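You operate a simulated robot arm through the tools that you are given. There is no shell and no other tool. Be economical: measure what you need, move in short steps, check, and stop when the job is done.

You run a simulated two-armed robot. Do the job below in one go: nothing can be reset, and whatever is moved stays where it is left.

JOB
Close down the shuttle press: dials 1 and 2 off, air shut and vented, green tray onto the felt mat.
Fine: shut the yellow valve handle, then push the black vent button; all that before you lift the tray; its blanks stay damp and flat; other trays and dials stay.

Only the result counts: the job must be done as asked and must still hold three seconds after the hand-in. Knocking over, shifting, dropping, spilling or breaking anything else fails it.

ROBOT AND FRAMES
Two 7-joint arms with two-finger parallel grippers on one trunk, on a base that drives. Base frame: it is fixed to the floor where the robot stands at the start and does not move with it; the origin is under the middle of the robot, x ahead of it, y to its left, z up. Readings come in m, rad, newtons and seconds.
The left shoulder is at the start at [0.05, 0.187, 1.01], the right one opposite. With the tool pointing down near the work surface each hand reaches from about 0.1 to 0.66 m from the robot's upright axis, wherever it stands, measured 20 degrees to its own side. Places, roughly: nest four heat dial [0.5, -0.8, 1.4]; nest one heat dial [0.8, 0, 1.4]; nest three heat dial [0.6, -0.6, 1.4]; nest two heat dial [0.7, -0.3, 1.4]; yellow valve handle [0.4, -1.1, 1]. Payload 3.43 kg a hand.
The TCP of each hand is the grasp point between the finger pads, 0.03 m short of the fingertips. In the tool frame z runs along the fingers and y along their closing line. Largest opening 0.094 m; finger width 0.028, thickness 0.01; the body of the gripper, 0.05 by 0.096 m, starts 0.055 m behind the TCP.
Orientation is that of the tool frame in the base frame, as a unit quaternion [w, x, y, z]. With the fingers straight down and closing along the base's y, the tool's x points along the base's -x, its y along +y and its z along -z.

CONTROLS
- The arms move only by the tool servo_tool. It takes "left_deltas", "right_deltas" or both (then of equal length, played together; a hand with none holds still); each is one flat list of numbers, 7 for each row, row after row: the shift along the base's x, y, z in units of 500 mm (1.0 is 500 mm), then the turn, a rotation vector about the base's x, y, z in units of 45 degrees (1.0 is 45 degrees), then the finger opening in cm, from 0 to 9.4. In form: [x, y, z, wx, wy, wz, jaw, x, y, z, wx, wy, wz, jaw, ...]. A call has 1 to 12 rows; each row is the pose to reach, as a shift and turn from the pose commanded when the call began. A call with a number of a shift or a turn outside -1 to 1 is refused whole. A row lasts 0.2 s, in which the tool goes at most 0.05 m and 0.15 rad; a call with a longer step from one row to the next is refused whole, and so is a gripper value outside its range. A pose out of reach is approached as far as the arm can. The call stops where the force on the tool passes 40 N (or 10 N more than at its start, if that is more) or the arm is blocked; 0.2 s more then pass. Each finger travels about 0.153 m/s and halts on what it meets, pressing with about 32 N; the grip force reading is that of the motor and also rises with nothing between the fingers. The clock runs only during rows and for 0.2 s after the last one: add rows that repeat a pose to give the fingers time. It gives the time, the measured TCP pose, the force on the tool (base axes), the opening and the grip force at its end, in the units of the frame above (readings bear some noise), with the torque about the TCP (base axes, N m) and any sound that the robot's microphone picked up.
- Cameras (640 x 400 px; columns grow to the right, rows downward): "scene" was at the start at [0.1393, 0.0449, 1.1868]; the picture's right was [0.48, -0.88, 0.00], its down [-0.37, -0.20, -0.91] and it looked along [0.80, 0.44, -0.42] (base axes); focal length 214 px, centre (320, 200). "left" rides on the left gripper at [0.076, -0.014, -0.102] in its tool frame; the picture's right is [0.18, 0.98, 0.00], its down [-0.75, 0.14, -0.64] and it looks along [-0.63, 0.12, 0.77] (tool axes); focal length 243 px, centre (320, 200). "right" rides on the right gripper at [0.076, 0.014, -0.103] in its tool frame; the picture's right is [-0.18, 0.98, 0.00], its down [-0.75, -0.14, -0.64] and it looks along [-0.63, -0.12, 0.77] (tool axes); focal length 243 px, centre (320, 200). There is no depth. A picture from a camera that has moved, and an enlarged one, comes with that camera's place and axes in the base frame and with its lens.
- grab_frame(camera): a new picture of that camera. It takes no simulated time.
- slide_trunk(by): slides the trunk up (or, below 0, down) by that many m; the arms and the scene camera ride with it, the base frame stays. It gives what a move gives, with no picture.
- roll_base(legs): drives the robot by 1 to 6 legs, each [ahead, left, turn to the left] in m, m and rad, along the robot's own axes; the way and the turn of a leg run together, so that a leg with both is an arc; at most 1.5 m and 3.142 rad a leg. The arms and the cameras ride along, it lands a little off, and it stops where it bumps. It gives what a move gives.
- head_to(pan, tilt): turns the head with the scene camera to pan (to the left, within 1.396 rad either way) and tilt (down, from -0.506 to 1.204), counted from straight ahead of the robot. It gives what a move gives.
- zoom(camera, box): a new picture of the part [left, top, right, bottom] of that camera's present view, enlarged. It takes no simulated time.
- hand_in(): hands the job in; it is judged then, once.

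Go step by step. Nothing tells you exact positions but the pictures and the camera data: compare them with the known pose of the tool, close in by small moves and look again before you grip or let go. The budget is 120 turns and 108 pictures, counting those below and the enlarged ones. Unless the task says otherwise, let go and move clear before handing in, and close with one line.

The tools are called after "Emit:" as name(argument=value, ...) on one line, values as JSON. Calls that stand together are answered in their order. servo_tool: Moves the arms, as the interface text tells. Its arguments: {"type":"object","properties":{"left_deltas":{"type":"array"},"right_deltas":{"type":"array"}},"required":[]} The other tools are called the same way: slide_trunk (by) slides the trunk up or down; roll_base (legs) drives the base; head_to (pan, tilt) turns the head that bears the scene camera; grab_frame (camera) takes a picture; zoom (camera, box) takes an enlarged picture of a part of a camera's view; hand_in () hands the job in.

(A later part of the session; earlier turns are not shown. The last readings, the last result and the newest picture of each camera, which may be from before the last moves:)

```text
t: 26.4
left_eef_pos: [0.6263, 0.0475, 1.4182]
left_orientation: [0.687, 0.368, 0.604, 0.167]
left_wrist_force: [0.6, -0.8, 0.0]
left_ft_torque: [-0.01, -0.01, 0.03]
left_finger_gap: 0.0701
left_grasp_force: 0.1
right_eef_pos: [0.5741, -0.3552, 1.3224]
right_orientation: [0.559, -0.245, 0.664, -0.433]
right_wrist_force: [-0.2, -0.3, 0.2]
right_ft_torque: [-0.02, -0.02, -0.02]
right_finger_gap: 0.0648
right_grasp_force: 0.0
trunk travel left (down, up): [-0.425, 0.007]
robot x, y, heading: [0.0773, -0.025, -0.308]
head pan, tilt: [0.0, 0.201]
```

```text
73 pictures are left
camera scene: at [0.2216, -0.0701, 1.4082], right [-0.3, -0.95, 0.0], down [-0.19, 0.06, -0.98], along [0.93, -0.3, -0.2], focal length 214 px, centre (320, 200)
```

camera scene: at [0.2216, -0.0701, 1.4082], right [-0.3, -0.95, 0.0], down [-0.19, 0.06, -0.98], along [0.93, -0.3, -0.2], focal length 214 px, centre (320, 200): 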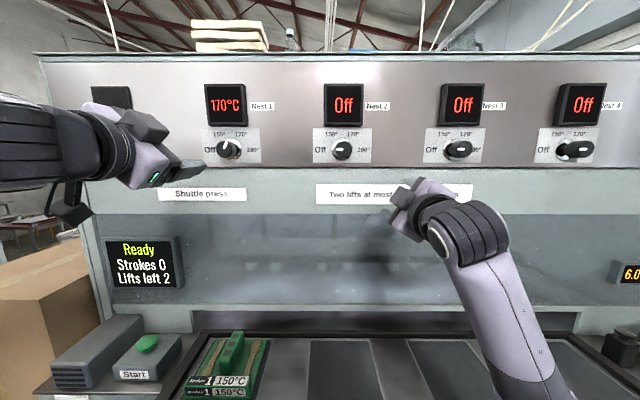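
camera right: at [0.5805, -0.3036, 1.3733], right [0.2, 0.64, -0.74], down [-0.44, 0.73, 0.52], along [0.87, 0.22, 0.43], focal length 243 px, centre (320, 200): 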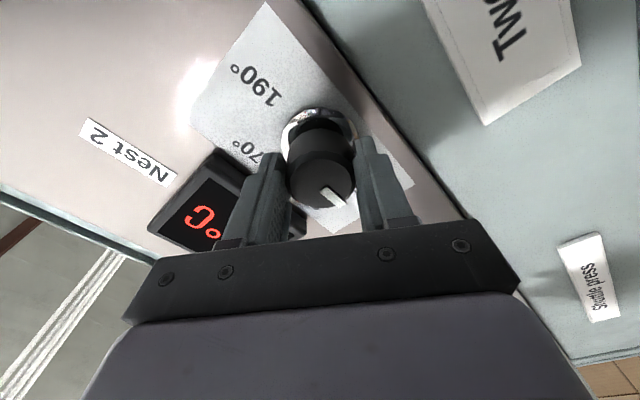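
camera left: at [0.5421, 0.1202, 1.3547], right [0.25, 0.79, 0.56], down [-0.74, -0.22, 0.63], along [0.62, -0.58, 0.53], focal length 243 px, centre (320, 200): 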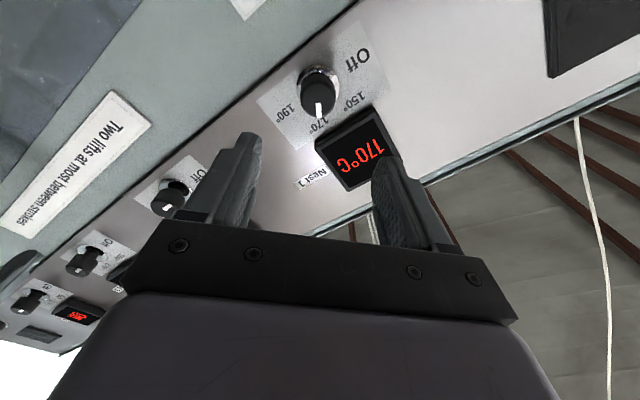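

Dial 2's display reads Off. Moving the left hand onto knob 1 now.

Emit:
servo_tool(left_deltas=[0.06, -0.032, 0.012, 0, 0, 0, 7, 0.14, -0.058, 0.012, 0, 0, 0, 7, 0.2, -0.077, 0.012, 0, 0, 0, 7, 0.26, -0.096, 0.012, 0, 0, 0, 7, 0.318, -0.114, 0.012, 0, 0, 0, 7, 0.318, -0.114, 0.012, 0, 0, 0, 7])

Emit:
grab_frame(camera="left")

```text
t: 27.8
left_eef_pos: [0.7852, -0.0078, 1.4257]
left_orientation: [0.688, 0.367, 0.603, 0.168]
left_wrist_force: [-0.4, 0.7, -0.1]
left_ft_torque: [0.05, -0.01, 0.0]
left_finger_gap: 0.0702
left_grasp_force: 0.1
right_eef_pos: [0.5721, -0.355, 1.3242]
right_orientation: [0.559, -0.245, 0.663, -0.433]
right_wrist_force: [-0.6, 0.5, 0.5]
right_ft_torque: [0.01, 0.01, -0.02]
right_finger_gap: 0.0648
right_grasp_force: 0.0
trunk travel left (down, up): [-0.425, 0.007]
robot x, y, heading: [0.0747, -0.0282, -0.308]
head pan, tilt: [0.0, 0.201]
```

```text
72 pictures are left
camera left: at [0.6997, 0.0641, 1.3621], right [0.25, 0.79, 0.56], down [-0.74, -0.22, 0.63], along [0.62, -0.58, 0.53], focal length 243 px, centre (320, 200)
```

left: 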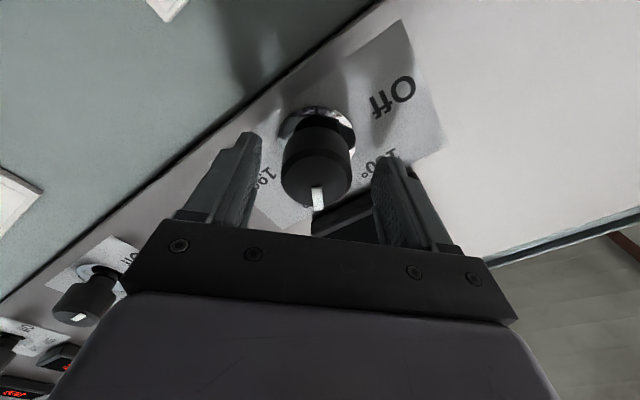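

Knob 1 is between the fingers. Closing and turning counter-clockwise 45° + 45°.

Emit:
servo_tool(left_deltas=[0, 0, 0, 0, 0, 0, 5, 0, 0, 0, 0, 0, 0, 3, 0, 0, 0, 0, 0, 0, 3])

Emit:
servo_tool(left_deltas=[0, 0, 0, -0.159, 0.051, 0, 3, 0, 0, 0, -0.318, 0.101, 0, 3, 0, 0, 0, -0.4765, 0.152, 0, 3, 0, 0, 0, -0.635, 0.203, 0, 3, 0, 0, 0, -0.794, 0.253, 0, 3, 0, 0, 0, -0.953, 0.304, 0, 3])

Emit:
servo_tool(left_deltas=[0, 0, 0, -0.159, 0.051, 0, 3, 0, 0, 0, -0.318, 0.101, 0, 3, 0, 0, 0, -0.4765, 0.152, 0, 3, 0, 0, 0, -0.635, 0.203, 0, 3, 0, 0, 0, -0.794, 0.253, 0, 3, 0, 0, 0, -0.953, 0.304, 0, 3])

Emit:
grab_frame(camera="left")

```text
t: 28.6
left_eef_pos: [0.7843, -0.0092, 1.4243]
left_orientation: [0.687, 0.369, 0.604, 0.165]
left_wrist_force: [-1.9, -1.8, -5.8]
left_ft_torque: [-0.04, -0.03, -0.31]
left_finger_gap: 0.0413
left_grasp_force: 45.2
right_eef_pos: [0.5744, -0.3556, 1.3225]
right_orientation: [0.559, -0.245, 0.664, -0.432]
right_wrist_force: [0.4, -0.5, -0.3]
right_ft_torque: [0.01, -0.04, 0.02]
right_finger_gap: 0.0649
right_grasp_force: 0.1
trunk travel left (down, up): [-0.425, 0.007]
robot x, y, heading: [0.0777, -0.0234, -0.311]
head pan, tilt: [0.0, 0.201]
```

```text
t: 30.0
left_eef_pos: [0.7845, -0.0097, 1.4237]
left_orientation: [0.698, 0.108, 0.699, -0.109]
left_wrist_force: [-8.5, -2.7, -11.3]
left_ft_torque: [0.29, 0.87, -0.03]
left_finger_gap: 0.0412
left_grasp_force: 44.7
right_eef_pos: [0.574, -0.3555, 1.3236]
right_orientation: [0.559, -0.245, 0.664, -0.432]
right_wrist_force: [0.5, 0.4, -0.5]
right_ft_torque: [0.0, 0.01, 0.01]
right_finger_gap: 0.0649
right_grasp_force: 0.0
trunk travel left (down, up): [-0.425, 0.007]
robot x, y, heading: [0.0757, -0.0242, -0.308]
head pan, tilt: [0.0, 0.201]
```

```text
t: 31.4
left_eef_pos: [0.7845, -0.0105, 1.4247]
left_orientation: [0.603, -0.167, 0.688, -0.368]
left_wrist_force: [-10.2, -6.0, -12.6]
left_ft_torque: [0.22, 0.74, -0.69]
left_finger_gap: 0.0412
left_grasp_force: 45.3
right_eef_pos: [0.5738, -0.3564, 1.3232]
right_orientation: [0.559, -0.245, 0.664, -0.432]
right_wrist_force: [-0.5, 0.0, -0.4]
right_ft_torque: [0.0, 0.04, 0.02]
right_finger_gap: 0.065
right_grasp_force: 0.1
trunk travel left (down, up): [-0.425, 0.007]
robot x, y, heading: [0.0767, -0.0268, -0.305]
head pan, tilt: [0.0, 0.201]
```

```text
71 pictures are left
camera left: at [0.6667, -0.0412, 1.381], right [0.17, 0.54, -0.83], down [-0.42, 0.8, 0.43], along [0.89, 0.27, 0.36], focal length 243 px, centre (320, 200)
```

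left: 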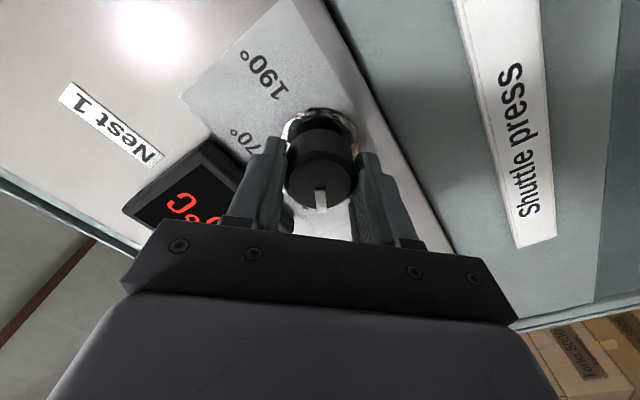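

Another 25° to reach the Off stop, then check.

Emit:
servo_tool(left_deltas=[0, 0, 0, -0.132, 0.042, 0, 3, 0, 0, 0, -0.265, 0.084, 0, 3, 0, 0, 0, -0.397, 0.127, 0, 3, 0, 0, 0, -0.529, 0.169, 0, 3, 0, 0, 0, -0.529, 0.169, 0, 3])

Emit:
grab_frame(camera="left")

```text
t: 32.6
left_eef_pos: [0.7837, -0.0111, 1.4245]
left_orientation: [0.509, -0.311, 0.636, -0.489]
left_wrist_force: [-8.3, -8.3, -10.3]
left_ft_torque: [0.13, 0.35, -0.7]
left_finger_gap: 0.0414
left_grasp_force: 45.1
right_eef_pos: [0.5738, -0.3556, 1.3223]
right_orientation: [0.559, -0.245, 0.664, -0.433]
right_wrist_force: [0.0, -0.6, 0.4]
right_ft_torque: [0.02, 0.01, 0.0]
right_finger_gap: 0.0652
right_grasp_force: 0.1
trunk travel left (down, up): [-0.425, 0.007]
robot x, y, heading: [0.078, -0.0265, -0.311]
head pan, tilt: [0.0, 0.201]
```

```text
70 pictures are left
camera left: at [0.6629, -0.0533, 1.4125], right [0.05, 0.16, -0.99], down [-0.38, 0.92, 0.13], along [0.92, 0.37, 0.1], focal length 243 px, centre (320, 200)
```

left: 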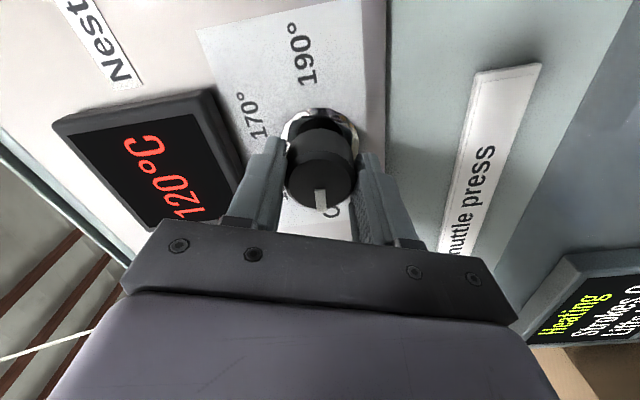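

Close to Off; 10° more to hit the stop, then release and back away.

Emit:
servo_tool(left_deltas=[0, 0, 0, -0.106, 0.034, 0, 3, 0, 0, 0, -0.212, 0.068, 0, 3, 0, 0, 0, -0.212, 0.068, 0, 3])

Emit:
servo_tool(left_deltas=[0, 0, 0, 0, 0, 0, 6.5, 0, 0, 0, 0, 0, 0, 6.5, -0.06, 0.019, 0, 0, 0, 0, 6.5, -0.12, 0.039, 0, 0, 0, 0, 6.5, -0.18, 0.058, 0, 0, 0, 0, 6.5, -0.24, 0.077, 0, 0, 0, 0, 6.5, -0.3, 0.096, 0, 0, 0, 0, 6.5, -0.36, 0.115, 0, 0, 0, 0, 6.5, -0.4, 0.15, 0, 0, 0, 0, 6.5])

Emit:
grab_frame(camera="left")

Emit:
grab_frame(camera="scene")

```text
t: 33.4
left_eef_pos: [0.7837, -0.0106, 1.4249]
left_orientation: [0.466, -0.367, 0.604, -0.532]
left_wrist_force: [-5.7, -7.0, -7.2]
left_ft_torque: [0.39, -0.06, 0.13]
left_finger_gap: 0.0409
left_grasp_force: 44.9
right_eef_pos: [0.5725, -0.3563, 1.3228]
right_orientation: [0.559, -0.245, 0.664, -0.432]
right_wrist_force: [0.3, -0.3, -0.7]
right_ft_torque: [-0.03, -0.04, -0.01]
right_finger_gap: 0.0651
right_grasp_force: 0.1
trunk travel left (down, up): [-0.425, 0.007]
robot x, y, heading: [0.0753, -0.0271, -0.311]
head pan, tilt: [0.0, 0.201]
```

```text
t: 35.4
left_eef_pos: [0.5845, 0.0688, 1.4255]
left_orientation: [0.465, -0.367, 0.605, -0.532]
left_wrist_force: [0.4, -0.1, 0.1]
left_ft_torque: [-0.03, -0.02, 0.01]
left_finger_gap: 0.0652
left_grasp_force: 0.1
right_eef_pos: [0.573, -0.354, 1.3234]
right_orientation: [0.559, -0.245, 0.663, -0.433]
right_wrist_force: [0.8, 0.3, -0.4]
right_ft_torque: [-0.01, -0.01, 0.02]
right_finger_gap: 0.0649
right_grasp_force: 0.0
trunk travel left (down, up): [-0.425, 0.007]
robot x, y, heading: [0.08, -0.027, -0.31]
head pan, tilt: [0.0, 0.201]
```

```text
69 pictures are left
camera left: at [0.4623, 0.0249, 1.4263], right [0.0, -0.01, -1.0], down [-0.38, 0.93, -0.01], along [0.93, 0.38, -0.01], focal length 243 px, centre (320, 200)
```

left: 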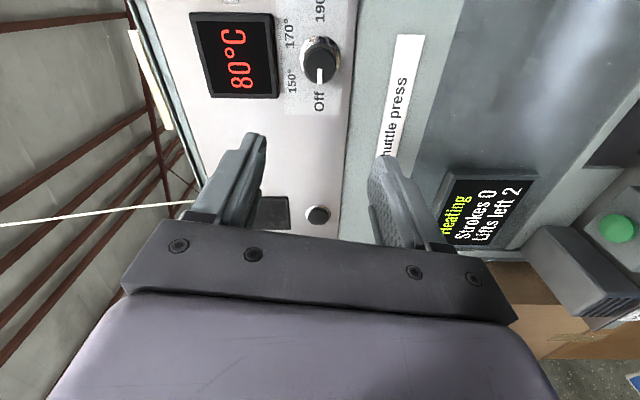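

```text
68 pictures are left
camera scene: at [0.2203, -0.0691, 1.4084], right [-0.3, -0.95, 0.0], down [-0.19, 0.06, -0.98], along [0.93, -0.3, -0.2], focal length 214 px, centre (320, 200)
```

scene: 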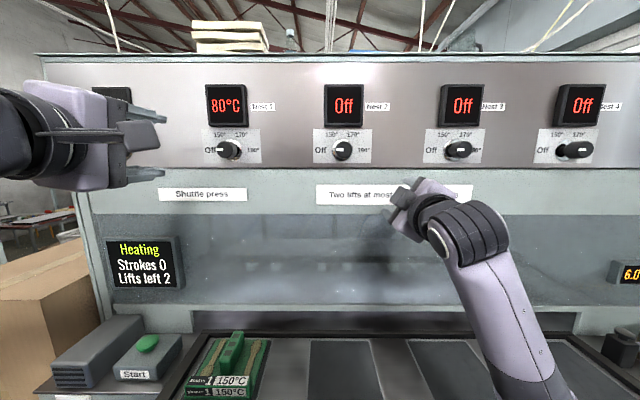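

Both dials are Off. Retracting both hands and returning them to fingers-down before driving toward the valve.

Emit:
servo_tool(left_deltas=[-0.03, 0.01, 0, 0.169, -0.054, 0, 6.5, -0.06, 0.02, 0, 0.339, -0.108, 0, 6.5, -0.09, 0.03, 0, 0.508, -0.162, 0, 6.5, -0.12, 0.04, 0, 0.678, -0.216, 0, 6.5, -0.15, 0.05, 0, 0.847, -0.27, 0, 6.5], right_deltas=[-0.057, 0.018, 0, 0.119, -0.038, 0, 6.5, -0.114, 0.036, 0, 0.237, -0.076, 0, 6.5, -0.172, 0.055, 0, 0.356, -0.113, 0, 6.5, -0.229, 0.073, 0, 0.474, -0.151, 0, 6.5, -0.286, 0.091, 0, 0.593, -0.189, 0, 6.5])

Emit:
servo_tool(left_deltas=[0, 0, 0, 0.169, -0.054, 0, 6.5, 0, 0, 0, 0.339, -0.108, 0, 6.5, 0, 0, 0, 0.508, -0.162, 0, 6.5, 0, 0, 0, 0.678, -0.216, 0, 6.5, 0, 0, 0, 0.847, -0.27, 0, 6.5], right_deltas=[0, 0, 0, 0.119, -0.038, 0, 6.5, 0, 0, 0, 0.237, -0.076, 0, 6.5, 0, 0, 0, 0.356, -0.113, 0, 6.5, 0, 0, 0, 0.474, -0.151, 0, 6.5, 0, 0, 0, 0.593, -0.189, 0, 6.5])

Emit:
servo_tool(left_deltas=[0, 0, 0, 0.0507, 0.1588, 0, 6.5, 0, 0, 0, 0.1013, 0.3177, 0, 6.5, 0, 0, 0, 0.152, 0.4765, 0, 6.5, 0, 0, 0, 0.2027, 0.6353, 0, 6.5, 0, 0, 0, 0.2533, 0.7942, 0, 6.5, 0, 0, 0, 0.304, 0.953, 0, 6.5], right_deltas=[0, 0, 0, 0.0507, 0.1588, 0, 6.5, 0, 0, 0, 0.1013, 0.3177, 0, 6.5, 0, 0, 0, 0.152, 0.4765, 0, 6.5, 0, 0, 0, 0.2027, 0.6353, 0, 6.5, 0, 0, 0, 0.2533, 0.7942, 0, 6.5, 0, 0, 0, 0.304, 0.953, 0, 6.5])

Emit:
servo_tool(left_deltas=[0, 0, 0, 0.0507, 0.1588, 0, 6.5, 0, 0, 0, 0.1013, 0.3177, 0, 6.5, 0, 0, 0, 0.152, 0.4765, 0, 6.5, 0, 0, 0, 0.2027, 0.6353, 0, 6.5, 0, 0, 0, 0.2533, 0.7942, 0, 6.5, 0, 0, 0, 0.304, 0.953, 0, 6.5], right_deltas=[0, 0, 0, 0.0507, 0.1588, 0, 6.5, 0, 0, 0, 0.1013, 0.3177, 0, 6.5, 0, 0, 0, 0.152, 0.4765, 0, 6.5, 0, 0, 0, 0.2027, 0.6353, 0, 6.5, 0, 0, 0, 0.2533, 0.7942, 0, 6.5, 0, 0, 0, 0.304, 0.953, 0, 6.5])

Emit:
head_to(pan=-0.9, tilt=0.6)

Emit:
grab_frame(camera="scene")

```text
t: 36.6
left_eef_pos: [0.5078, 0.0913, 1.425]
left_orientation: [0.62, -0.137, 0.694, -0.34]
left_wrist_force: [-0.3, -0.2, -0.7]
left_ft_torque: [-0.01, 0.02, 0.0]
left_finger_gap: 0.0655
left_grasp_force: 0.1
right_eef_pos: [0.4303, -0.3096, 1.3235]
right_orientation: [0.647, -0.077, 0.703, -0.285]
right_wrist_force: [0.3, 0.1, 0.0]
right_ft_torque: [-0.01, -0.01, -0.01]
right_finger_gap: 0.065
right_grasp_force: 0.0
trunk travel left (down, up): [-0.425, 0.007]
robot x, y, heading: [0.0774, -0.0275, -0.313]
head pan, tilt: [0.0, 0.201]
```

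```text
t: 37.8
left_eef_pos: [0.5094, 0.0905, 1.425]
left_orientation: [0.699, 0.11, 0.698, -0.107]
left_wrist_force: [0.1, -0.3, -0.4]
left_ft_torque: [-0.01, -0.01, -0.02]
left_finger_gap: 0.0648
left_grasp_force: 0.0
right_eef_pos: [0.4293, -0.3101, 1.3239]
right_orientation: [0.698, 0.095, 0.7, -0.119]
right_wrist_force: [-0.2, 0.4, 0.4]
right_ft_torque: [0.02, 0.01, 0.03]
right_finger_gap: 0.0647
right_grasp_force: 0.0
trunk travel left (down, up): [-0.425, 0.007]
robot x, y, heading: [0.0777, -0.025, -0.311]
head pan, tilt: [0.0, 0.201]
```

```text
t: 39.2
left_eef_pos: [0.5107, 0.0904, 1.4246]
left_orientation: [0.377, 0.143, 0.913, -0.059]
left_wrist_force: [0.2, 0.2, -1.1]
left_ft_torque: [-0.02, 0.03, 0.02]
left_finger_gap: 0.0651
left_grasp_force: 0.1
right_eef_pos: [0.5573, -0.3715, 1.2558]
right_orientation: [0.372, 0.137, 0.915, -0.078]
right_wrist_force: [0.6, -0.5, -0.4]
right_ft_torque: [0.0, -0.01, 0.02]
right_finger_gap: 0.0649
right_grasp_force: 0.1
right hand out of reach, approached as far as the arm can: row 2, 3, 4, 5, 6
trunk travel left (down, up): [-0.425, 0.007]
robot x, y, heading: [0.0732, -0.0217, -0.31]
head pan, tilt: [0.0, 0.201]
```

```text
t: 40.6
left_eef_pos: [0.4982, 0.1045, 1.3919]
left_orientation: [-0.001, 0.154, 0.988, 0.0]
left_wrist_force: [-0.3, 0.1, -0.1]
left_ft_torque: [-0.02, 0.02, -0.05]
left_finger_gap: 0.0651
left_grasp_force: 0.1
left hand out of reach, approached as far as the arm can: row 5, 6
right_eef_pos: [0.5645, -0.3782, 1.2593]
right_orientation: [0.015, 0.159, 0.987, 0.005]
right_wrist_force: [-0.5, -0.6, 1.3]
right_ft_torque: [-0.01, 0.01, 0.02]
right_finger_gap: 0.0649
right_grasp_force: 0.2
right hand out of reach, approached as far as the arm can: row 1, 2, 3, 4, 5, 6
trunk travel left (down, up): [-0.425, 0.007]
robot x, y, heading: [0.0781, -0.0243, -0.31]
head pan, tilt: [0.0, 0.201]
```

```text
t: 41.8
left_eef_pos: [0.4981, 0.1057, 1.391]
left_orientation: [0.001, 0.154, 0.988, 0.0]
left_wrist_force: [-1.4, -0.7, -0.6]
left_ft_torque: [0.02, 0.02, 0.02]
left_finger_gap: 0.0649
left_grasp_force: 0.1
right_eef_pos: [0.5646, -0.3776, 1.2649]
right_orientation: [0.018, 0.159, 0.987, 0.009]
right_wrist_force: [0.1, 0.4, -0.9]
right_ft_torque: [-0.03, -0.01, 0.0]
right_finger_gap: 0.0649
right_grasp_force: 0.0
trunk travel left (down, up): [-0.425, 0.007]
robot x, y, heading: [0.0788, -0.0254, -0.311]
head pan, tilt: [-0.901, 0.6]
```

```text
67 pictures are left
camera scene: at [0.1633, -0.1242, 1.3716], right [-0.93, -0.35, 0.0], down [-0.2, 0.53, -0.83], along [0.29, -0.77, -0.56], focal length 214 px, centre (320, 200)
```

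scene: 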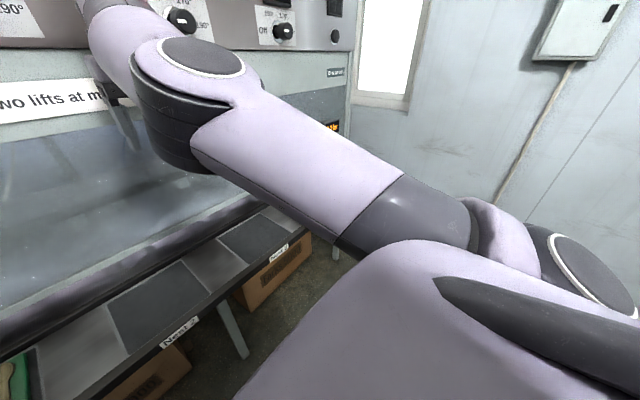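

The hands hit the high-reach limit; lowering the trunk 0.2 m makes the commanded poses comfortable again.

Emit:
slide_trunk(by=-0.2)

Emit:
servo_tool(left_deltas=[0, 0, 0, 0, 0, 0, 6.5, 0, 0, 0, 0, 0, 0, 6.5], right_deltas=[0, 0, 0, 0, 0, 0, 6.5, 0, 0, 0, 0, 0, 0, 6.5])

Emit:
head_to(pan=-0.8, tilt=0.4)

Emit:
grab_frame(camera="scene")

```text
t: 44.0
left_eef_pos: [0.4984, 0.1059, 1.1914]
left_orientation: [0.0, 0.154, 0.988, 0.001]
left_wrist_force: [1.3, 0.3, 0.1]
left_ft_torque: [-0.02, 0.0, 0.01]
left_finger_gap: 0.065
left_grasp_force: 0.0
right_eef_pos: [0.5639, -0.3781, 1.0669]
right_orientation: [0.021, 0.159, 0.987, 0.009]
right_wrist_force: [0.7, 0.7, 0.3]
right_ft_torque: [0.0, 0.01, 0.03]
right_finger_gap: 0.0649
right_grasp_force: 0.0
trunk travel left (down, up): [-0.225, 0.207]
robot x, y, heading: [0.0766, -0.0214, -0.311]
head pan, tilt: [-0.901, 0.6]
```

```text
t: 44.6
left_eef_pos: [0.4996, 0.1046, 1.1924]
left_orientation: [0.001, 0.153, 0.988, 0.001]
left_wrist_force: [0.3, 1.1, -0.3]
left_ft_torque: [0.01, 0.0, 0.0]
left_finger_gap: 0.065
left_grasp_force: 0.1
right_eef_pos: [0.5633, -0.3778, 1.0675]
right_orientation: [0.023, 0.159, 0.987, 0.008]
right_wrist_force: [-0.5, 0.6, 0.0]
right_ft_torque: [0.02, -0.02, 0.01]
right_finger_gap: 0.0649
right_grasp_force: 0.1
trunk travel left (down, up): [-0.225, 0.207]
robot x, y, heading: [0.0756, -0.025, -0.31]
head pan, tilt: [-0.901, 0.6]
```

```text
t: 45.3
left_eef_pos: [0.4981, 0.104, 1.1909]
left_orientation: [0.0, 0.153, 0.988, -0.001]
left_wrist_force: [0.6, 0.4, -0.2]
left_ft_torque: [-0.03, -0.01, -0.03]
left_finger_gap: 0.0651
left_grasp_force: 0.1
right_eef_pos: [0.563, -0.3771, 1.0671]
right_orientation: [0.023, 0.16, 0.987, 0.009]
right_wrist_force: [-0.6, -0.3, 0.6]
right_ft_torque: [0.01, 0.02, -0.01]
right_finger_gap: 0.0647
right_grasp_force: 0.0
trunk travel left (down, up): [-0.225, 0.207]
robot x, y, heading: [0.0747, -0.0262, -0.31]
head pan, tilt: [-0.799, 0.4]
```

```text
66 pictures are left
camera scene: at [0.1733, -0.1244, 1.1897], right [-0.89, -0.45, 0.0], down [-0.17, 0.35, -0.92], along [0.41, -0.82, -0.39], focal length 214 px, centre (320, 200)
```

scene: 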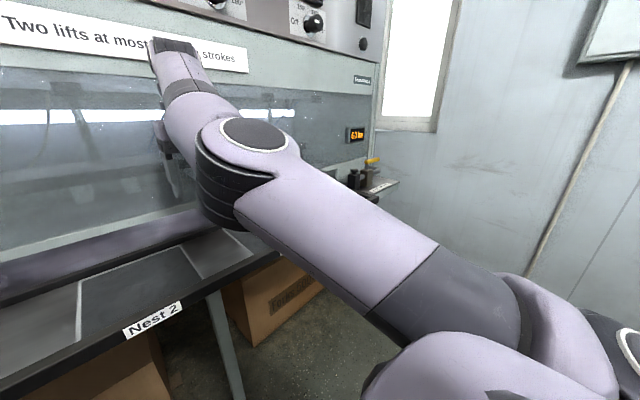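

Tucking the right hand back, then strafing right in two legs.

Emit:
servo_tool(right_deltas=[-0.057, 0.018, 0.02, 0, 0, 0, 6.5, -0.114, 0.036, 0.04, 0, 0, 0, 6.5, -0.172, 0.055, 0.06, 0, 0, 0, 6.5, -0.229, 0.073, 0.08, 0, 0, 0, 6.5, -0.286, 0.091, 0.1, 0, 0, 0, 6.5])

Emit:
roll_base(legs=[[0, -0.45, 0]])

Emit:
grab_frame(camera="scene")

```text
t: 45.9
left_eef_pos: [0.4985, 0.1062, 1.1914]
left_orientation: [0.0, 0.154, 0.988, 0.001]
left_wrist_force: [-0.7, -0.6, 0.3]
left_ft_torque: [-0.04, 0.06, 0.0]
left_finger_gap: 0.0648
left_grasp_force: 0.1
right_eef_pos: [0.5053, -0.4516, 1.0091]
right_orientation: [-0.057, 0.262, 0.962, -0.045]
right_wrist_force: [1.0, -0.6, 0.1]
right_ft_torque: [0.02, 0.01, -0.03]
right_finger_gap: 0.0649
right_grasp_force: 0.1
right hand out of reach, approached as far as the arm can: row 1, 2
trunk travel left (down, up): [-0.225, 0.207]
robot x, y, heading: [0.0761, -0.026, -0.306]
head pan, tilt: [-0.799, 0.4]
stopped in row 2 (right hand): the arm was blocked; the commanded pose is now the measured one
```

```text
t: 50.4
left_eef_pos: [0.3609, -0.324, 1.1915]
left_orientation: [0.0, 0.154, 0.988, 0.0]
left_wrist_force: [-0.8, 0.2, 0.3]
left_ft_torque: [-0.01, -0.03, -0.01]
left_finger_gap: 0.0648
left_grasp_force: 0.0
right_eef_pos: [0.3677, -0.8829, 1.0099]
right_orientation: [-0.057, 0.262, 0.962, -0.045]
right_wrist_force: [0.6, -0.2, 0.6]
right_ft_torque: [0.02, 0.01, 0.01]
right_finger_gap: 0.0649
right_grasp_force: 0.0
trunk travel left (down, up): [-0.225, 0.207]
robot x, y, heading: [-0.0633, -0.4537, -0.308]
head pan, tilt: [-0.799, 0.4]
```

```text
65 pictures are left
camera scene: at [0.0361, -0.5538, 1.1898], right [-0.9, -0.45, 0.0], down [-0.17, 0.35, -0.92], along [0.41, -0.82, -0.39], focal length 214 px, centre (320, 200)
```

scene: 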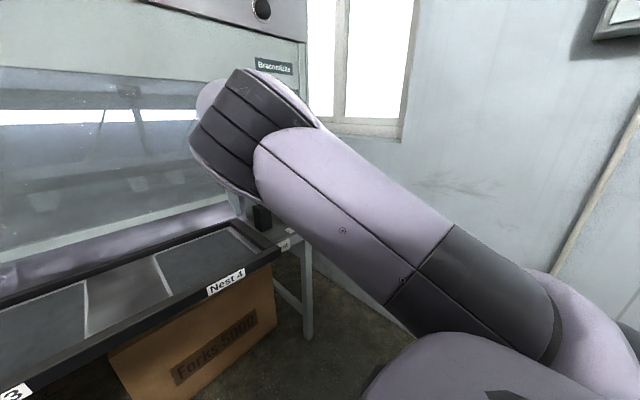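

The right wrist ended up tilted near a limit, close to the valve area. I'll lift it a little while straightening the tool, and look.

Emit:
servo_tool(right_deltas=[0, 0, 0.06, 0, 0, 0, 6.5, 0, 0, 0.1, 0.03, -0.054, 0.095, 6.5, 0, 0, 0.12, 0.061, -0.108, 0.19, 6.5, 0, 0, 0.12, 0.091, -0.162, 0.285, 6.5])

Emit:
grab_frame(camera="scene")

Emit:
grab_frame(camera="right")

```text
t: 51.4
left_eef_pos: [0.3624, -0.324, 1.1928]
left_orientation: [0.002, 0.154, 0.988, 0.0]
left_wrist_force: [0.1, -0.1, 0.6]
left_ft_torque: [0.03, 0.0, -0.02]
left_finger_gap: 0.0651
left_grasp_force: 0.0
right_eef_pos: [0.3679, -0.8825, 1.069]
right_orientation: [-0.001, 0.153, 0.988, 0.002]
right_wrist_force: [1.1, -0.4, -0.1]
right_ft_torque: [0.0, -0.04, 0.01]
right_finger_gap: 0.0649
right_grasp_force: 0.1
trunk travel left (down, up): [-0.225, 0.207]
robot x, y, heading: [-0.061, -0.4518, -0.312]
head pan, tilt: [-0.799, 0.4]
```

```text
64 pictures are left
camera scene: at [0.036, -0.5538, 1.1898], right [-0.9, -0.45, 0.0], down [-0.17, 0.35, -0.92], along [0.41, -0.82, -0.39], focal length 214 px, centre (320, 200)
```

scene: 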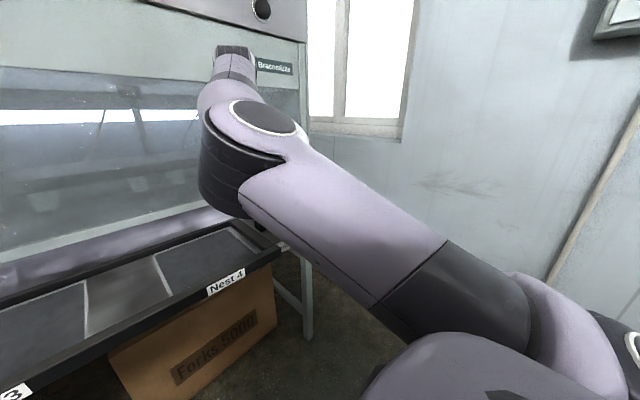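

```text
63 pictures are left
camera right: at [0.2985, -0.8449, 1.1735], right [0.47, 0.88, 0.0], down [0.67, -0.36, 0.64], along [0.57, -0.3, -0.77], focal length 243 px, centre (320, 200)
```

right: 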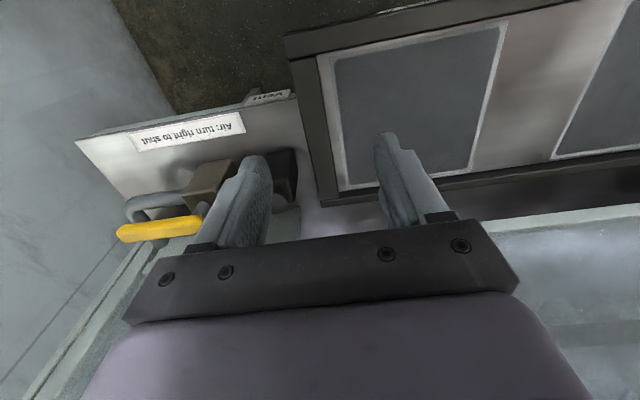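

Sign reads "Air: turn right to shut" (clockwise from above), so the lever should swing toward the robot. Raising the hand and driving closer.

Emit:
servo_tool(right_deltas=[0, 0, 0.05, 0, 0, 0, 6.5, 0, 0, 0.1, 0, 0, 0, 6.5])

Emit:
roll_base(legs=[[0, -0.25, 0], [0.05, 0, 0]])

Emit:
grab_frame(camera="right")

Emit:
head_to(pan=-0.3, tilt=0.3)

Emit:
grab_frame(camera="scene")

```text
t: 52.0
left_eef_pos: [0.3612, -0.3252, 1.191]
left_orientation: [0.001, 0.154, 0.988, 0.0]
left_wrist_force: [-0.1, -0.5, 0.0]
left_ft_torque: [-0.01, -0.04, -0.01]
left_finger_gap: 0.065
left_grasp_force: 0.0
right_eef_pos: [0.3664, -0.883, 1.1191]
right_orientation: [-0.001, 0.152, 0.988, 0.0]
right_wrist_force: [0.4, -0.3, 0.7]
right_ft_torque: [0.02, -0.01, -0.02]
right_finger_gap: 0.0649
right_grasp_force: 0.1
trunk travel left (down, up): [-0.225, 0.207]
robot x, y, heading: [-0.0591, -0.4555, -0.31]
head pan, tilt: [-0.799, 0.4]
```

```text
t: 55.3
left_eef_pos: [0.3327, -0.5775, 1.1909]
left_orientation: [0.0, 0.153, 0.988, 0.0]
left_wrist_force: [0.4, -0.4, 0.3]
left_ft_torque: [0.02, 0.07, 0.03]
left_finger_gap: 0.065
left_grasp_force: 0.0
right_eef_pos: [0.3386, -1.1359, 1.1191]
right_orientation: [0.0, 0.154, 0.988, 0.0]
right_wrist_force: [0.9, -0.2, 0.5]
right_ft_torque: [0.0, -0.01, 0.01]
right_finger_gap: 0.0651
right_grasp_force: 0.0
trunk travel left (down, up): [-0.225, 0.207]
robot x, y, heading: [-0.0908, -0.7108, -0.306]
head pan, tilt: [-0.799, 0.4]
```

```text
62 pictures are left
camera right: at [0.2702, -1.0972, 1.2224], right [0.47, 0.88, 0.0], down [0.68, -0.36, 0.64], along [0.57, -0.3, -0.77], focal length 243 px, centre (320, 200)
```

right: 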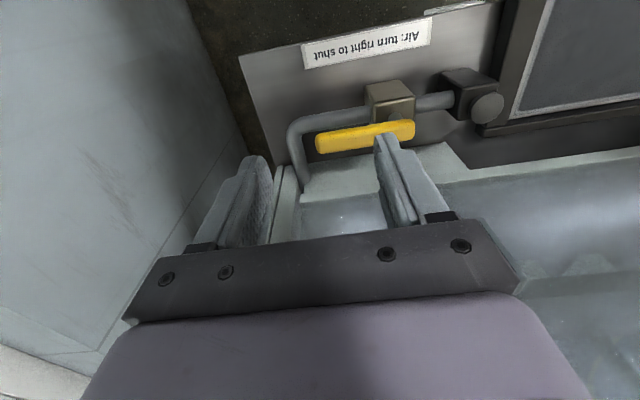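

```text
t: 56.2
left_eef_pos: [0.3331, -0.5766, 1.1919]
left_orientation: [0.001, 0.154, 0.988, 0.0]
left_wrist_force: [-0.2, 0.0, -0.4]
left_ft_torque: [-0.01, 0.03, -0.03]
left_finger_gap: 0.065
left_grasp_force: 0.1
right_eef_pos: [0.3373, -1.1361, 1.1189]
right_orientation: [0.001, 0.153, 0.988, 0.0]
right_wrist_force: [-0.4, -0.4, -0.1]
right_ft_torque: [-0.05, -0.02, 0.01]
right_finger_gap: 0.0651
right_grasp_force: 0.0
trunk travel left (down, up): [-0.225, 0.207]
robot x, y, heading: [-0.0861, -0.706, -0.31]
head pan, tilt: [-0.3, 0.3]
```

```text
61 pictures are left
camera scene: at [0.0421, -0.7776, 1.199], right [-0.57, -0.82, 0.0], down [-0.24, 0.17, -0.96], along [0.78, -0.55, -0.3], focal length 214 px, centre (320, 200)
```

scene: 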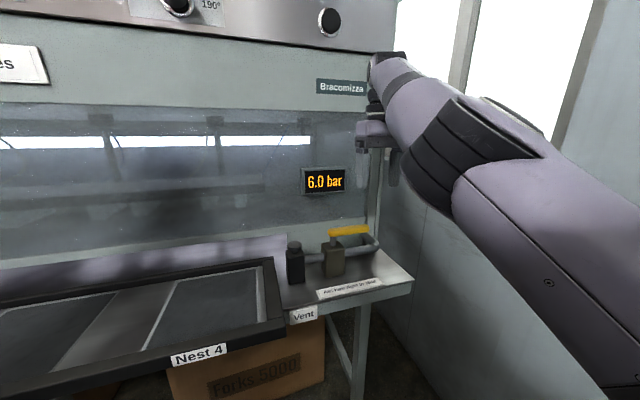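

Zooming the scene view to triangulate the handle and button.

Emit:
zoom(camera="scene", box=[270, 210, 420, 310])

Emit:
zoom(camera="right", box=[280, 50, 520, 200])

```text
4.00 times, centred on (345, 260) of scene
camera zoom: at [0.0421, -0.7776, 1.199], right [-0.57, -0.82, 0.0], down [-0.24, 0.17, -0.96], along [0.78, -0.55, -0.3], focal length 858 px, centre (220, -40)
```

zoom: 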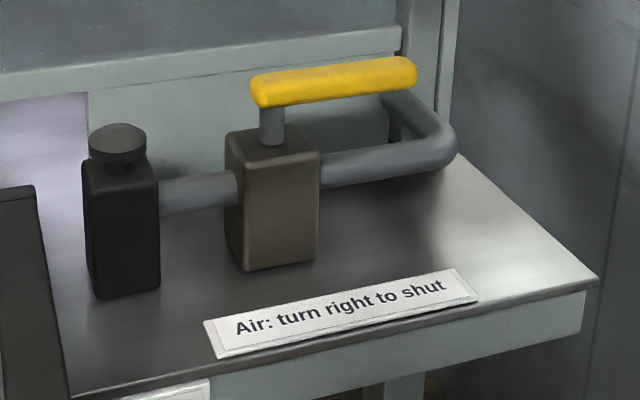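

```text
2.67 times, centred on (400, 125) of right
camera zoom: at [0.2696, -1.097, 1.2228], right [0.47, 0.88, 0.0], down [0.68, -0.36, 0.64], along [0.57, -0.3, -0.77], focal length 647 px, centre (107, 400)
```

zoom: 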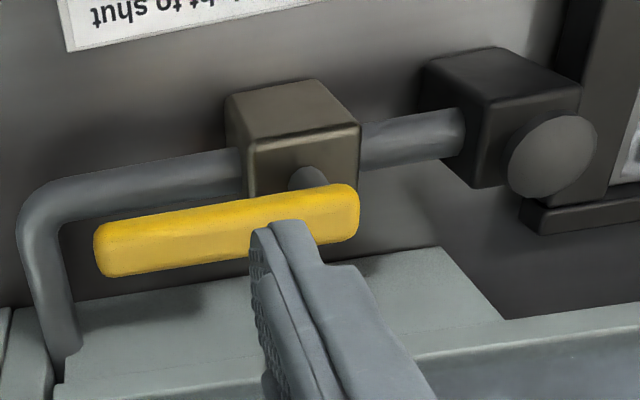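

Handle: pivot about (0.404, -1.075), free end (0.377, -1.156), z about 0.976. I'll close the fingers and go above the press-side gap behind the lever's free end.

Emit:
servo_tool(right_deltas=[0.04, -0.006, 0, 0, 0, 0, 3, 0.08, -0.012, 0, 0, 0, 0, 0, 0.12, -0.018, 0, 0, 0, 0, 0, 0.162, -0.024, 0, 0, 0, 0, 0, 0.162, -0.024, -0.08, 0, 0, 0, 0])

Emit:
grab_frame(camera="right")

Emit:
zoom(camera="scene", box=[270, 130, 430, 310])

```text
t: 57.4
left_eef_pos: [0.3337, -0.5777, 1.1918]
left_orientation: [0.0, 0.154, 0.988, 0.001]
left_wrist_force: [-0.4, -0.1, 0.7]
left_ft_torque: [0.04, 0.01, 0.03]
left_finger_gap: 0.0649
left_grasp_force: 0.0
right_eef_pos: [0.3812, -1.1358, 1.0709]
right_orientation: [0.0, 0.154, 0.988, 0.001]
right_wrist_force: [-0.7, -0.5, 0.4]
right_ft_torque: [0.0, 0.01, -0.04]
right_finger_gap: 0.0003
right_grasp_force: 31.8
right hand out of reach, approached as far as the arm can: row 1, 2, 3, 4, 5
trunk travel left (down, up): [-0.225, 0.207]
robot x, y, heading: [-0.0917, -0.7092, -0.306]
head pan, tilt: [-0.3, 0.3]
```

```text
58 pictures are left
camera right: at [0.313, -1.0976, 1.1752], right [0.47, 0.88, 0.0], down [0.67, -0.37, 0.64], along [0.57, -0.3, -0.77], focal length 243 px, centre (320, 200)
```

right: 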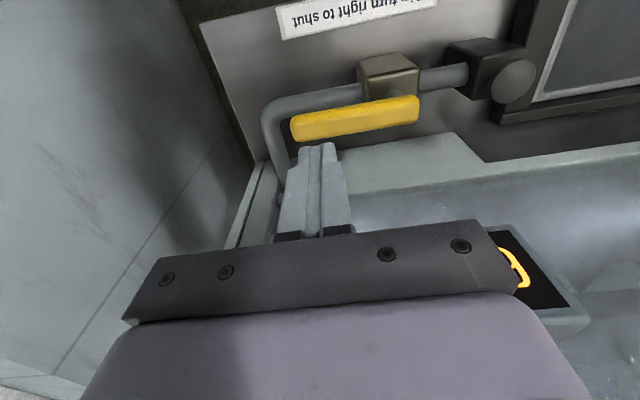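

```text
2.22 times, centred on (350, 220) of scene
camera zoom: at [0.0424, -0.7784, 1.1989], right [-0.57, -0.82, 0.0], down [-0.24, 0.17, -0.95], along [0.78, -0.55, -0.3], focal length 477 px, centre (253, 156)
```

zoom: 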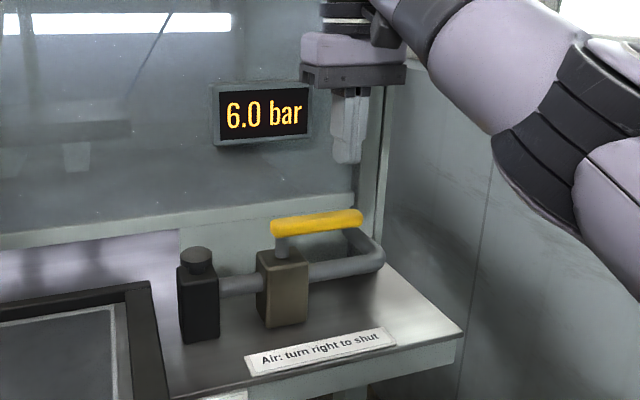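

Target is about 4 cm out of reach. Pulling the hand back and driving 7 cm ahead.

Emit:
servo_tool(right_deltas=[-0.076, 0.024, 0, 0, 0, 0, 0, -0.152, 0.049, 0.08, 0, 0, 0, 0, -0.228, 0.073, 0.08, 0, 0, 0, 0])

Emit:
roll_base(legs=[[0.07, 0, 0]])

```text
refused: row 2 steps farther than a row can; nothing moved
```

```text
t: 58.4
left_eef_pos: [0.3848, -0.5948, 1.1907]
left_orientation: [0.0, 0.154, 0.988, 0.001]
left_wrist_force: [0.0, 0.5, 1.5]
left_ft_torque: [0.01, 0.0, 0.01]
left_finger_gap: 0.065
left_grasp_force: 0.0
right_eef_pos: [0.4265, -1.151, 1.0714]
right_orientation: [-0.014, 0.156, 0.988, 0.003]
right_wrist_force: [-2.6, 0.6, 0.1]
right_ft_torque: [-0.09, -0.19, -0.05]
right_finger_gap: 0.0
right_grasp_force: 32.2
trunk travel left (down, up): [-0.225, 0.207]
robot x, y, heading: [-0.0382, -0.7248, -0.313]
head pan, tilt: [-0.3, 0.3]
stopped in leg 1: the force on the tool passed its limit at 141 N (the readings are from after the stop); the commanded pose is now the measured one
```

The retreat was refused for step size and the drive pressed the hand against the press front. Checking for damage, and I won't chain those again.

Emit:
grab_frame(camera="scene")

Emit:
grab_frame(camera="right")

```text
56 pictures are left
camera scene: at [0.0933, -0.794, 1.1992], right [-0.57, -0.82, 0.0], down [-0.24, 0.17, -0.96], along [0.78, -0.55, -0.3], focal length 214 px, centre (320, 200)
```

scene: 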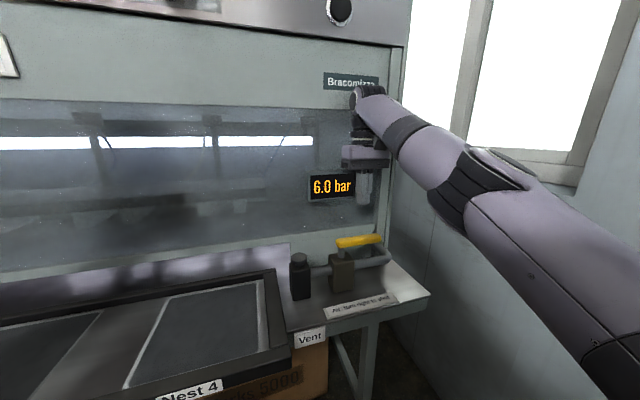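

```text
55 pictures are left
camera right: at [0.3614, -1.112, 1.1784], right [0.48, 0.88, 0.0], down [0.69, -0.37, 0.62], along [0.54, -0.3, -0.78], focal length 243 px, centre (320, 200)
```

right: 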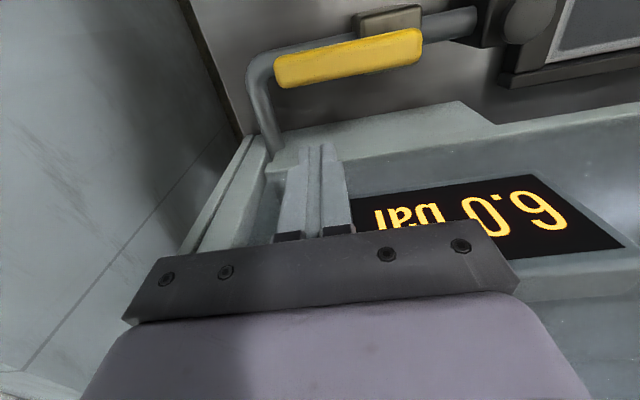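

No harm seen; pressure still 6.0. Easing off the wall by 12 mm, straightening, and checking before descending.

Emit:
servo_tool(right_deltas=[-0.023, 0.007, 0, -0.013, -0.034, 0.006, 0, -0.023, 0.007, -0.04, -0.013, -0.034, 0.006, 0, -0.023, 0.007, -0.06, -0.013, -0.034, 0.006, 0])

Emit:
grab_frame(camera="right")

Emit:
zoom(camera="scene", box=[280, 150, 440, 310])

```text
t: 59.2
left_eef_pos: [0.3793, -0.5921, 1.192]
left_orientation: [0.001, 0.155, 0.988, -0.001]
left_wrist_force: [0.0, -0.1, 0.6]
left_ft_torque: [-0.05, 0.02, -0.02]
left_finger_gap: 0.065
left_grasp_force: 0.1
right_eef_pos: [0.4304, -1.1531, 1.0692]
right_orientation: [0.004, 0.154, 0.988, -0.002]
right_wrist_force: [-25.8, 10.7, 6.3]
right_ft_torque: [-0.88, -1.84, -0.29]
right_finger_gap: 0.0
right_grasp_force: 31.8
right hand out of reach, approached as far as the arm can: row 1, 2, 3
trunk travel left (down, up): [-0.225, 0.207]
robot x, y, heading: [-0.0395, -0.7274, -0.307]
head pan, tilt: [-0.3, 0.3]
stopped in row 3 (right hand): the force on the tool passed its limit at 43 N (the readings are from after the stop); the commanded pose is now the measured one
```

```text
54 pictures are left
camera right: at [0.3607, -1.1121, 1.1731], right [0.47, 0.88, 0.0], down [0.67, -0.36, 0.65], along [0.57, -0.31, -0.76], focal length 243 px, centre (320, 200)
```

right: 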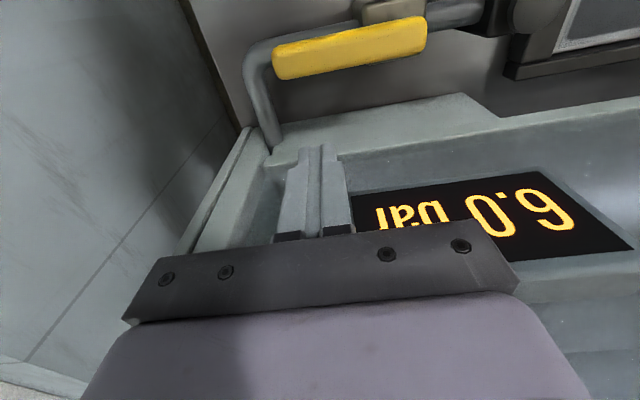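

```text
2.50 times, centred on (360, 230) of scene
camera zoom: at [0.0883, -0.7919, 1.1998], right [-0.58, -0.82, 0.0], down [-0.24, 0.17, -0.96], along [0.78, -0.55, -0.29], focal length 536 px, centre (220, 125)
```

zoom: 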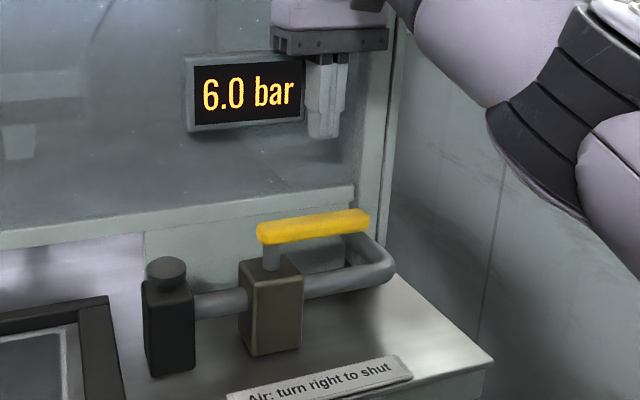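

Still pressing on the wall; backing straight off by 7 cm and up slightly.

Emit:
servo_tool(right_deltas=[-0.067, 0.021, 0, 0, 0, 0, 0, -0.133, 0.043, 0, 0, 0, 0, 0, -0.133, 0.043, 0, 0, 0, 0, 0])

```text
t: 60.0
left_eef_pos: [0.3833, -0.5945, 1.1923]
left_orientation: [0.0, 0.155, 0.988, 0.0]
left_wrist_force: [0.9, 0.1, -0.8]
left_ft_torque: [0.01, 0.02, 0.01]
left_finger_gap: 0.0648
left_grasp_force: 0.1
right_eef_pos: [0.4297, -1.1544, 1.0757]
right_orientation: [0.001, 0.155, 0.988, -0.002]
right_wrist_force: [-13.2, 6.8, -9.2]
right_ft_torque: [-0.17, -0.49, -0.13]
right_finger_gap: 0.0002
right_grasp_force: 32.0
right hand out of reach, approached as far as the arm can: row 1, 2, 3
trunk travel left (down, up): [-0.225, 0.207]
robot x, y, heading: [-0.0394, -0.7227, -0.312]
head pan, tilt: [-0.3, 0.3]
```

The arm can't fold back in this configuration; I'll back the base off instead.

Emit:
roll_base(legs=[[-0.12, 0, 0]])

Emit:
head_to(pan=-0.7, tilt=0.3)

Emit:
grab_frame(camera="scene")

```text
t: 61.2
left_eef_pos: [0.2687, -0.557, 1.1901]
left_orientation: [-0.001, 0.154, 0.988, 0.0]
left_wrist_force: [-0.4, 0.0, 0.4]
left_ft_torque: [0.01, -0.04, 0.01]
left_finger_gap: 0.0651
left_grasp_force: 0.1
right_eef_pos: [0.315, -1.1163, 1.0752]
right_orientation: [0.002, 0.154, 0.988, -0.001]
right_wrist_force: [-0.5, -0.2, 0.5]
right_ft_torque: [-0.01, -0.02, 0.02]
right_finger_gap: 0.0
right_grasp_force: 31.6
trunk travel left (down, up): [-0.225, 0.207]
robot x, y, heading: [-0.1517, -0.684, -0.31]
head pan, tilt: [-0.3, 0.3]
```

```text
t: 62.1
left_eef_pos: [0.2705, -0.5578, 1.1899]
left_orientation: [-0.001, 0.153, 0.988, 0.001]
left_wrist_force: [0.3, 0.8, 0.4]
left_ft_torque: [0.01, -0.02, -0.02]
left_finger_gap: 0.065
left_grasp_force: 0.1
right_eef_pos: [0.315, -1.1177, 1.0754]
right_orientation: [0.003, 0.154, 0.988, -0.002]
right_wrist_force: [-0.3, 0.0, 0.5]
right_ft_torque: [0.01, -0.01, 0.0]
right_finger_gap: 0.0
right_grasp_force: 31.8
trunk travel left (down, up): [-0.225, 0.207]
robot x, y, heading: [-0.1539, -0.6841, -0.309]
head pan, tilt: [-0.7, 0.3]
```

```text
52 pictures are left
camera scene: at [-0.048, -0.7827, 1.199], right [-0.85, -0.53, 0.0], down [-0.16, 0.25, -0.96], along [0.51, -0.81, -0.3], focal length 214 px, centre (320, 200)
```

scene: 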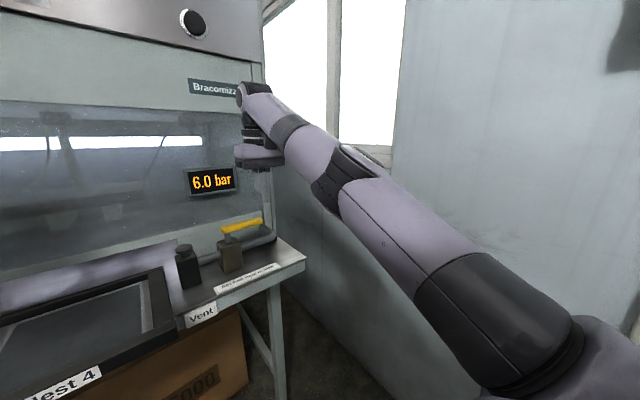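

Free of contact. Trying a retraction in free space to re-bend the elbow.

Emit:
servo_tool(right_deltas=[-0.05, 0.04, 0, 0, 0, 0, 0, -0.1, 0.08, 0, 0, 0, 0, 0, -0.15, 0.12, 0, 0, 0, 0, 0, -0.2, 0.16, 0, 0, 0, 0, 0, -0.2, 0.16, 0, 0, 0, 0, 0])

```text
t: 63.3
left_eef_pos: [0.2703, -0.5574, 1.1906]
left_orientation: [-0.001, 0.154, 0.988, 0.0]
left_wrist_force: [-0.1, -0.4, 0.3]
left_ft_torque: [-0.05, 0.03, -0.04]
left_finger_gap: 0.065
left_grasp_force: 0.1
right_eef_pos: [0.323, -1.0685, 1.0912]
right_orientation: [0.003, 0.154, 0.988, -0.002]
right_wrist_force: [-0.1, -0.5, 0.1]
right_ft_torque: [-0.02, -0.03, -0.01]
right_finger_gap: 0.0
right_grasp_force: 32.2
right hand out of reach, approached as far as the arm can: row 1, 2, 3, 4, 5
trunk travel left (down, up): [-0.225, 0.207]
robot x, y, heading: [-0.1527, -0.6859, -0.31]
head pan, tilt: [-0.7, 0.3]
```

Retraction is still blocked by a joint limit. I'll probe whether yawing the tool frees it.

Emit:
servo_tool(right_deltas=[0, 0, 0, 0, 0, 0.18, 0, 0, 0, 0, 0, 0, 0.36, 0, 0, 0, 0, 0, 0, 0.54, 0, -0.05, 0.016, 0, 0, 0, 0.72, 0, -0.1, 0.032, 0, 0, 0, 0.9, 0, -0.15, 0.048, 0, 0, 0, 0.9, 0])

Emit:
grab_frame(camera="scene")

```text
t: 64.7
left_eef_pos: [0.2692, -0.5569, 1.1898]
left_orientation: [-0.001, 0.154, 0.988, 0.0]
left_wrist_force: [0.5, 0.2, 0.2]
left_ft_torque: [-0.04, 0.01, -0.01]
left_finger_gap: 0.0649
left_grasp_force: 0.0
right_eef_pos: [0.2417, -1.1268, 0.9886]
right_orientation: [-0.112, -0.082, 0.99, 0.013]
right_wrist_force: [-0.5, 0.4, 0.2]
right_ft_torque: [0.0, -0.02, 0.0]
right_finger_gap: 0.0
right_grasp_force: 32.4
right hand out of reach, approached as far as the arm can: row 5
trunk travel left (down, up): [-0.225, 0.207]
robot x, y, heading: [-0.1569, -0.6859, -0.313]
head pan, tilt: [-0.7, 0.3]
stopped in row 6 (right hand): the arm was blocked; the commanded pose is now the measured one
```

```text
51 pictures are left
camera scene: at [-0.0484, -0.7823, 1.1991], right [-0.85, -0.53, 0.0], down [-0.16, 0.25, -0.96], along [0.51, -0.81, -0.29], focal length 214 px, centre (320, 200)
```

scene: 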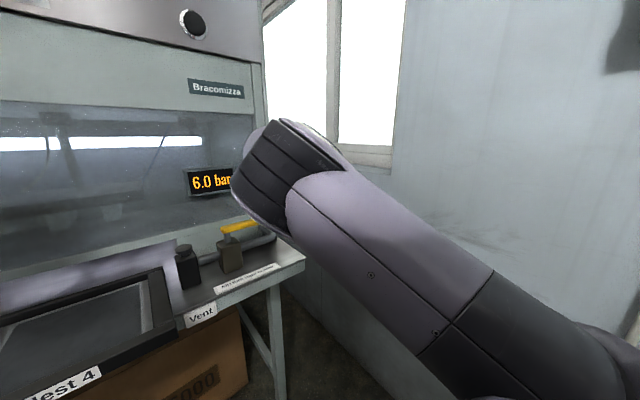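

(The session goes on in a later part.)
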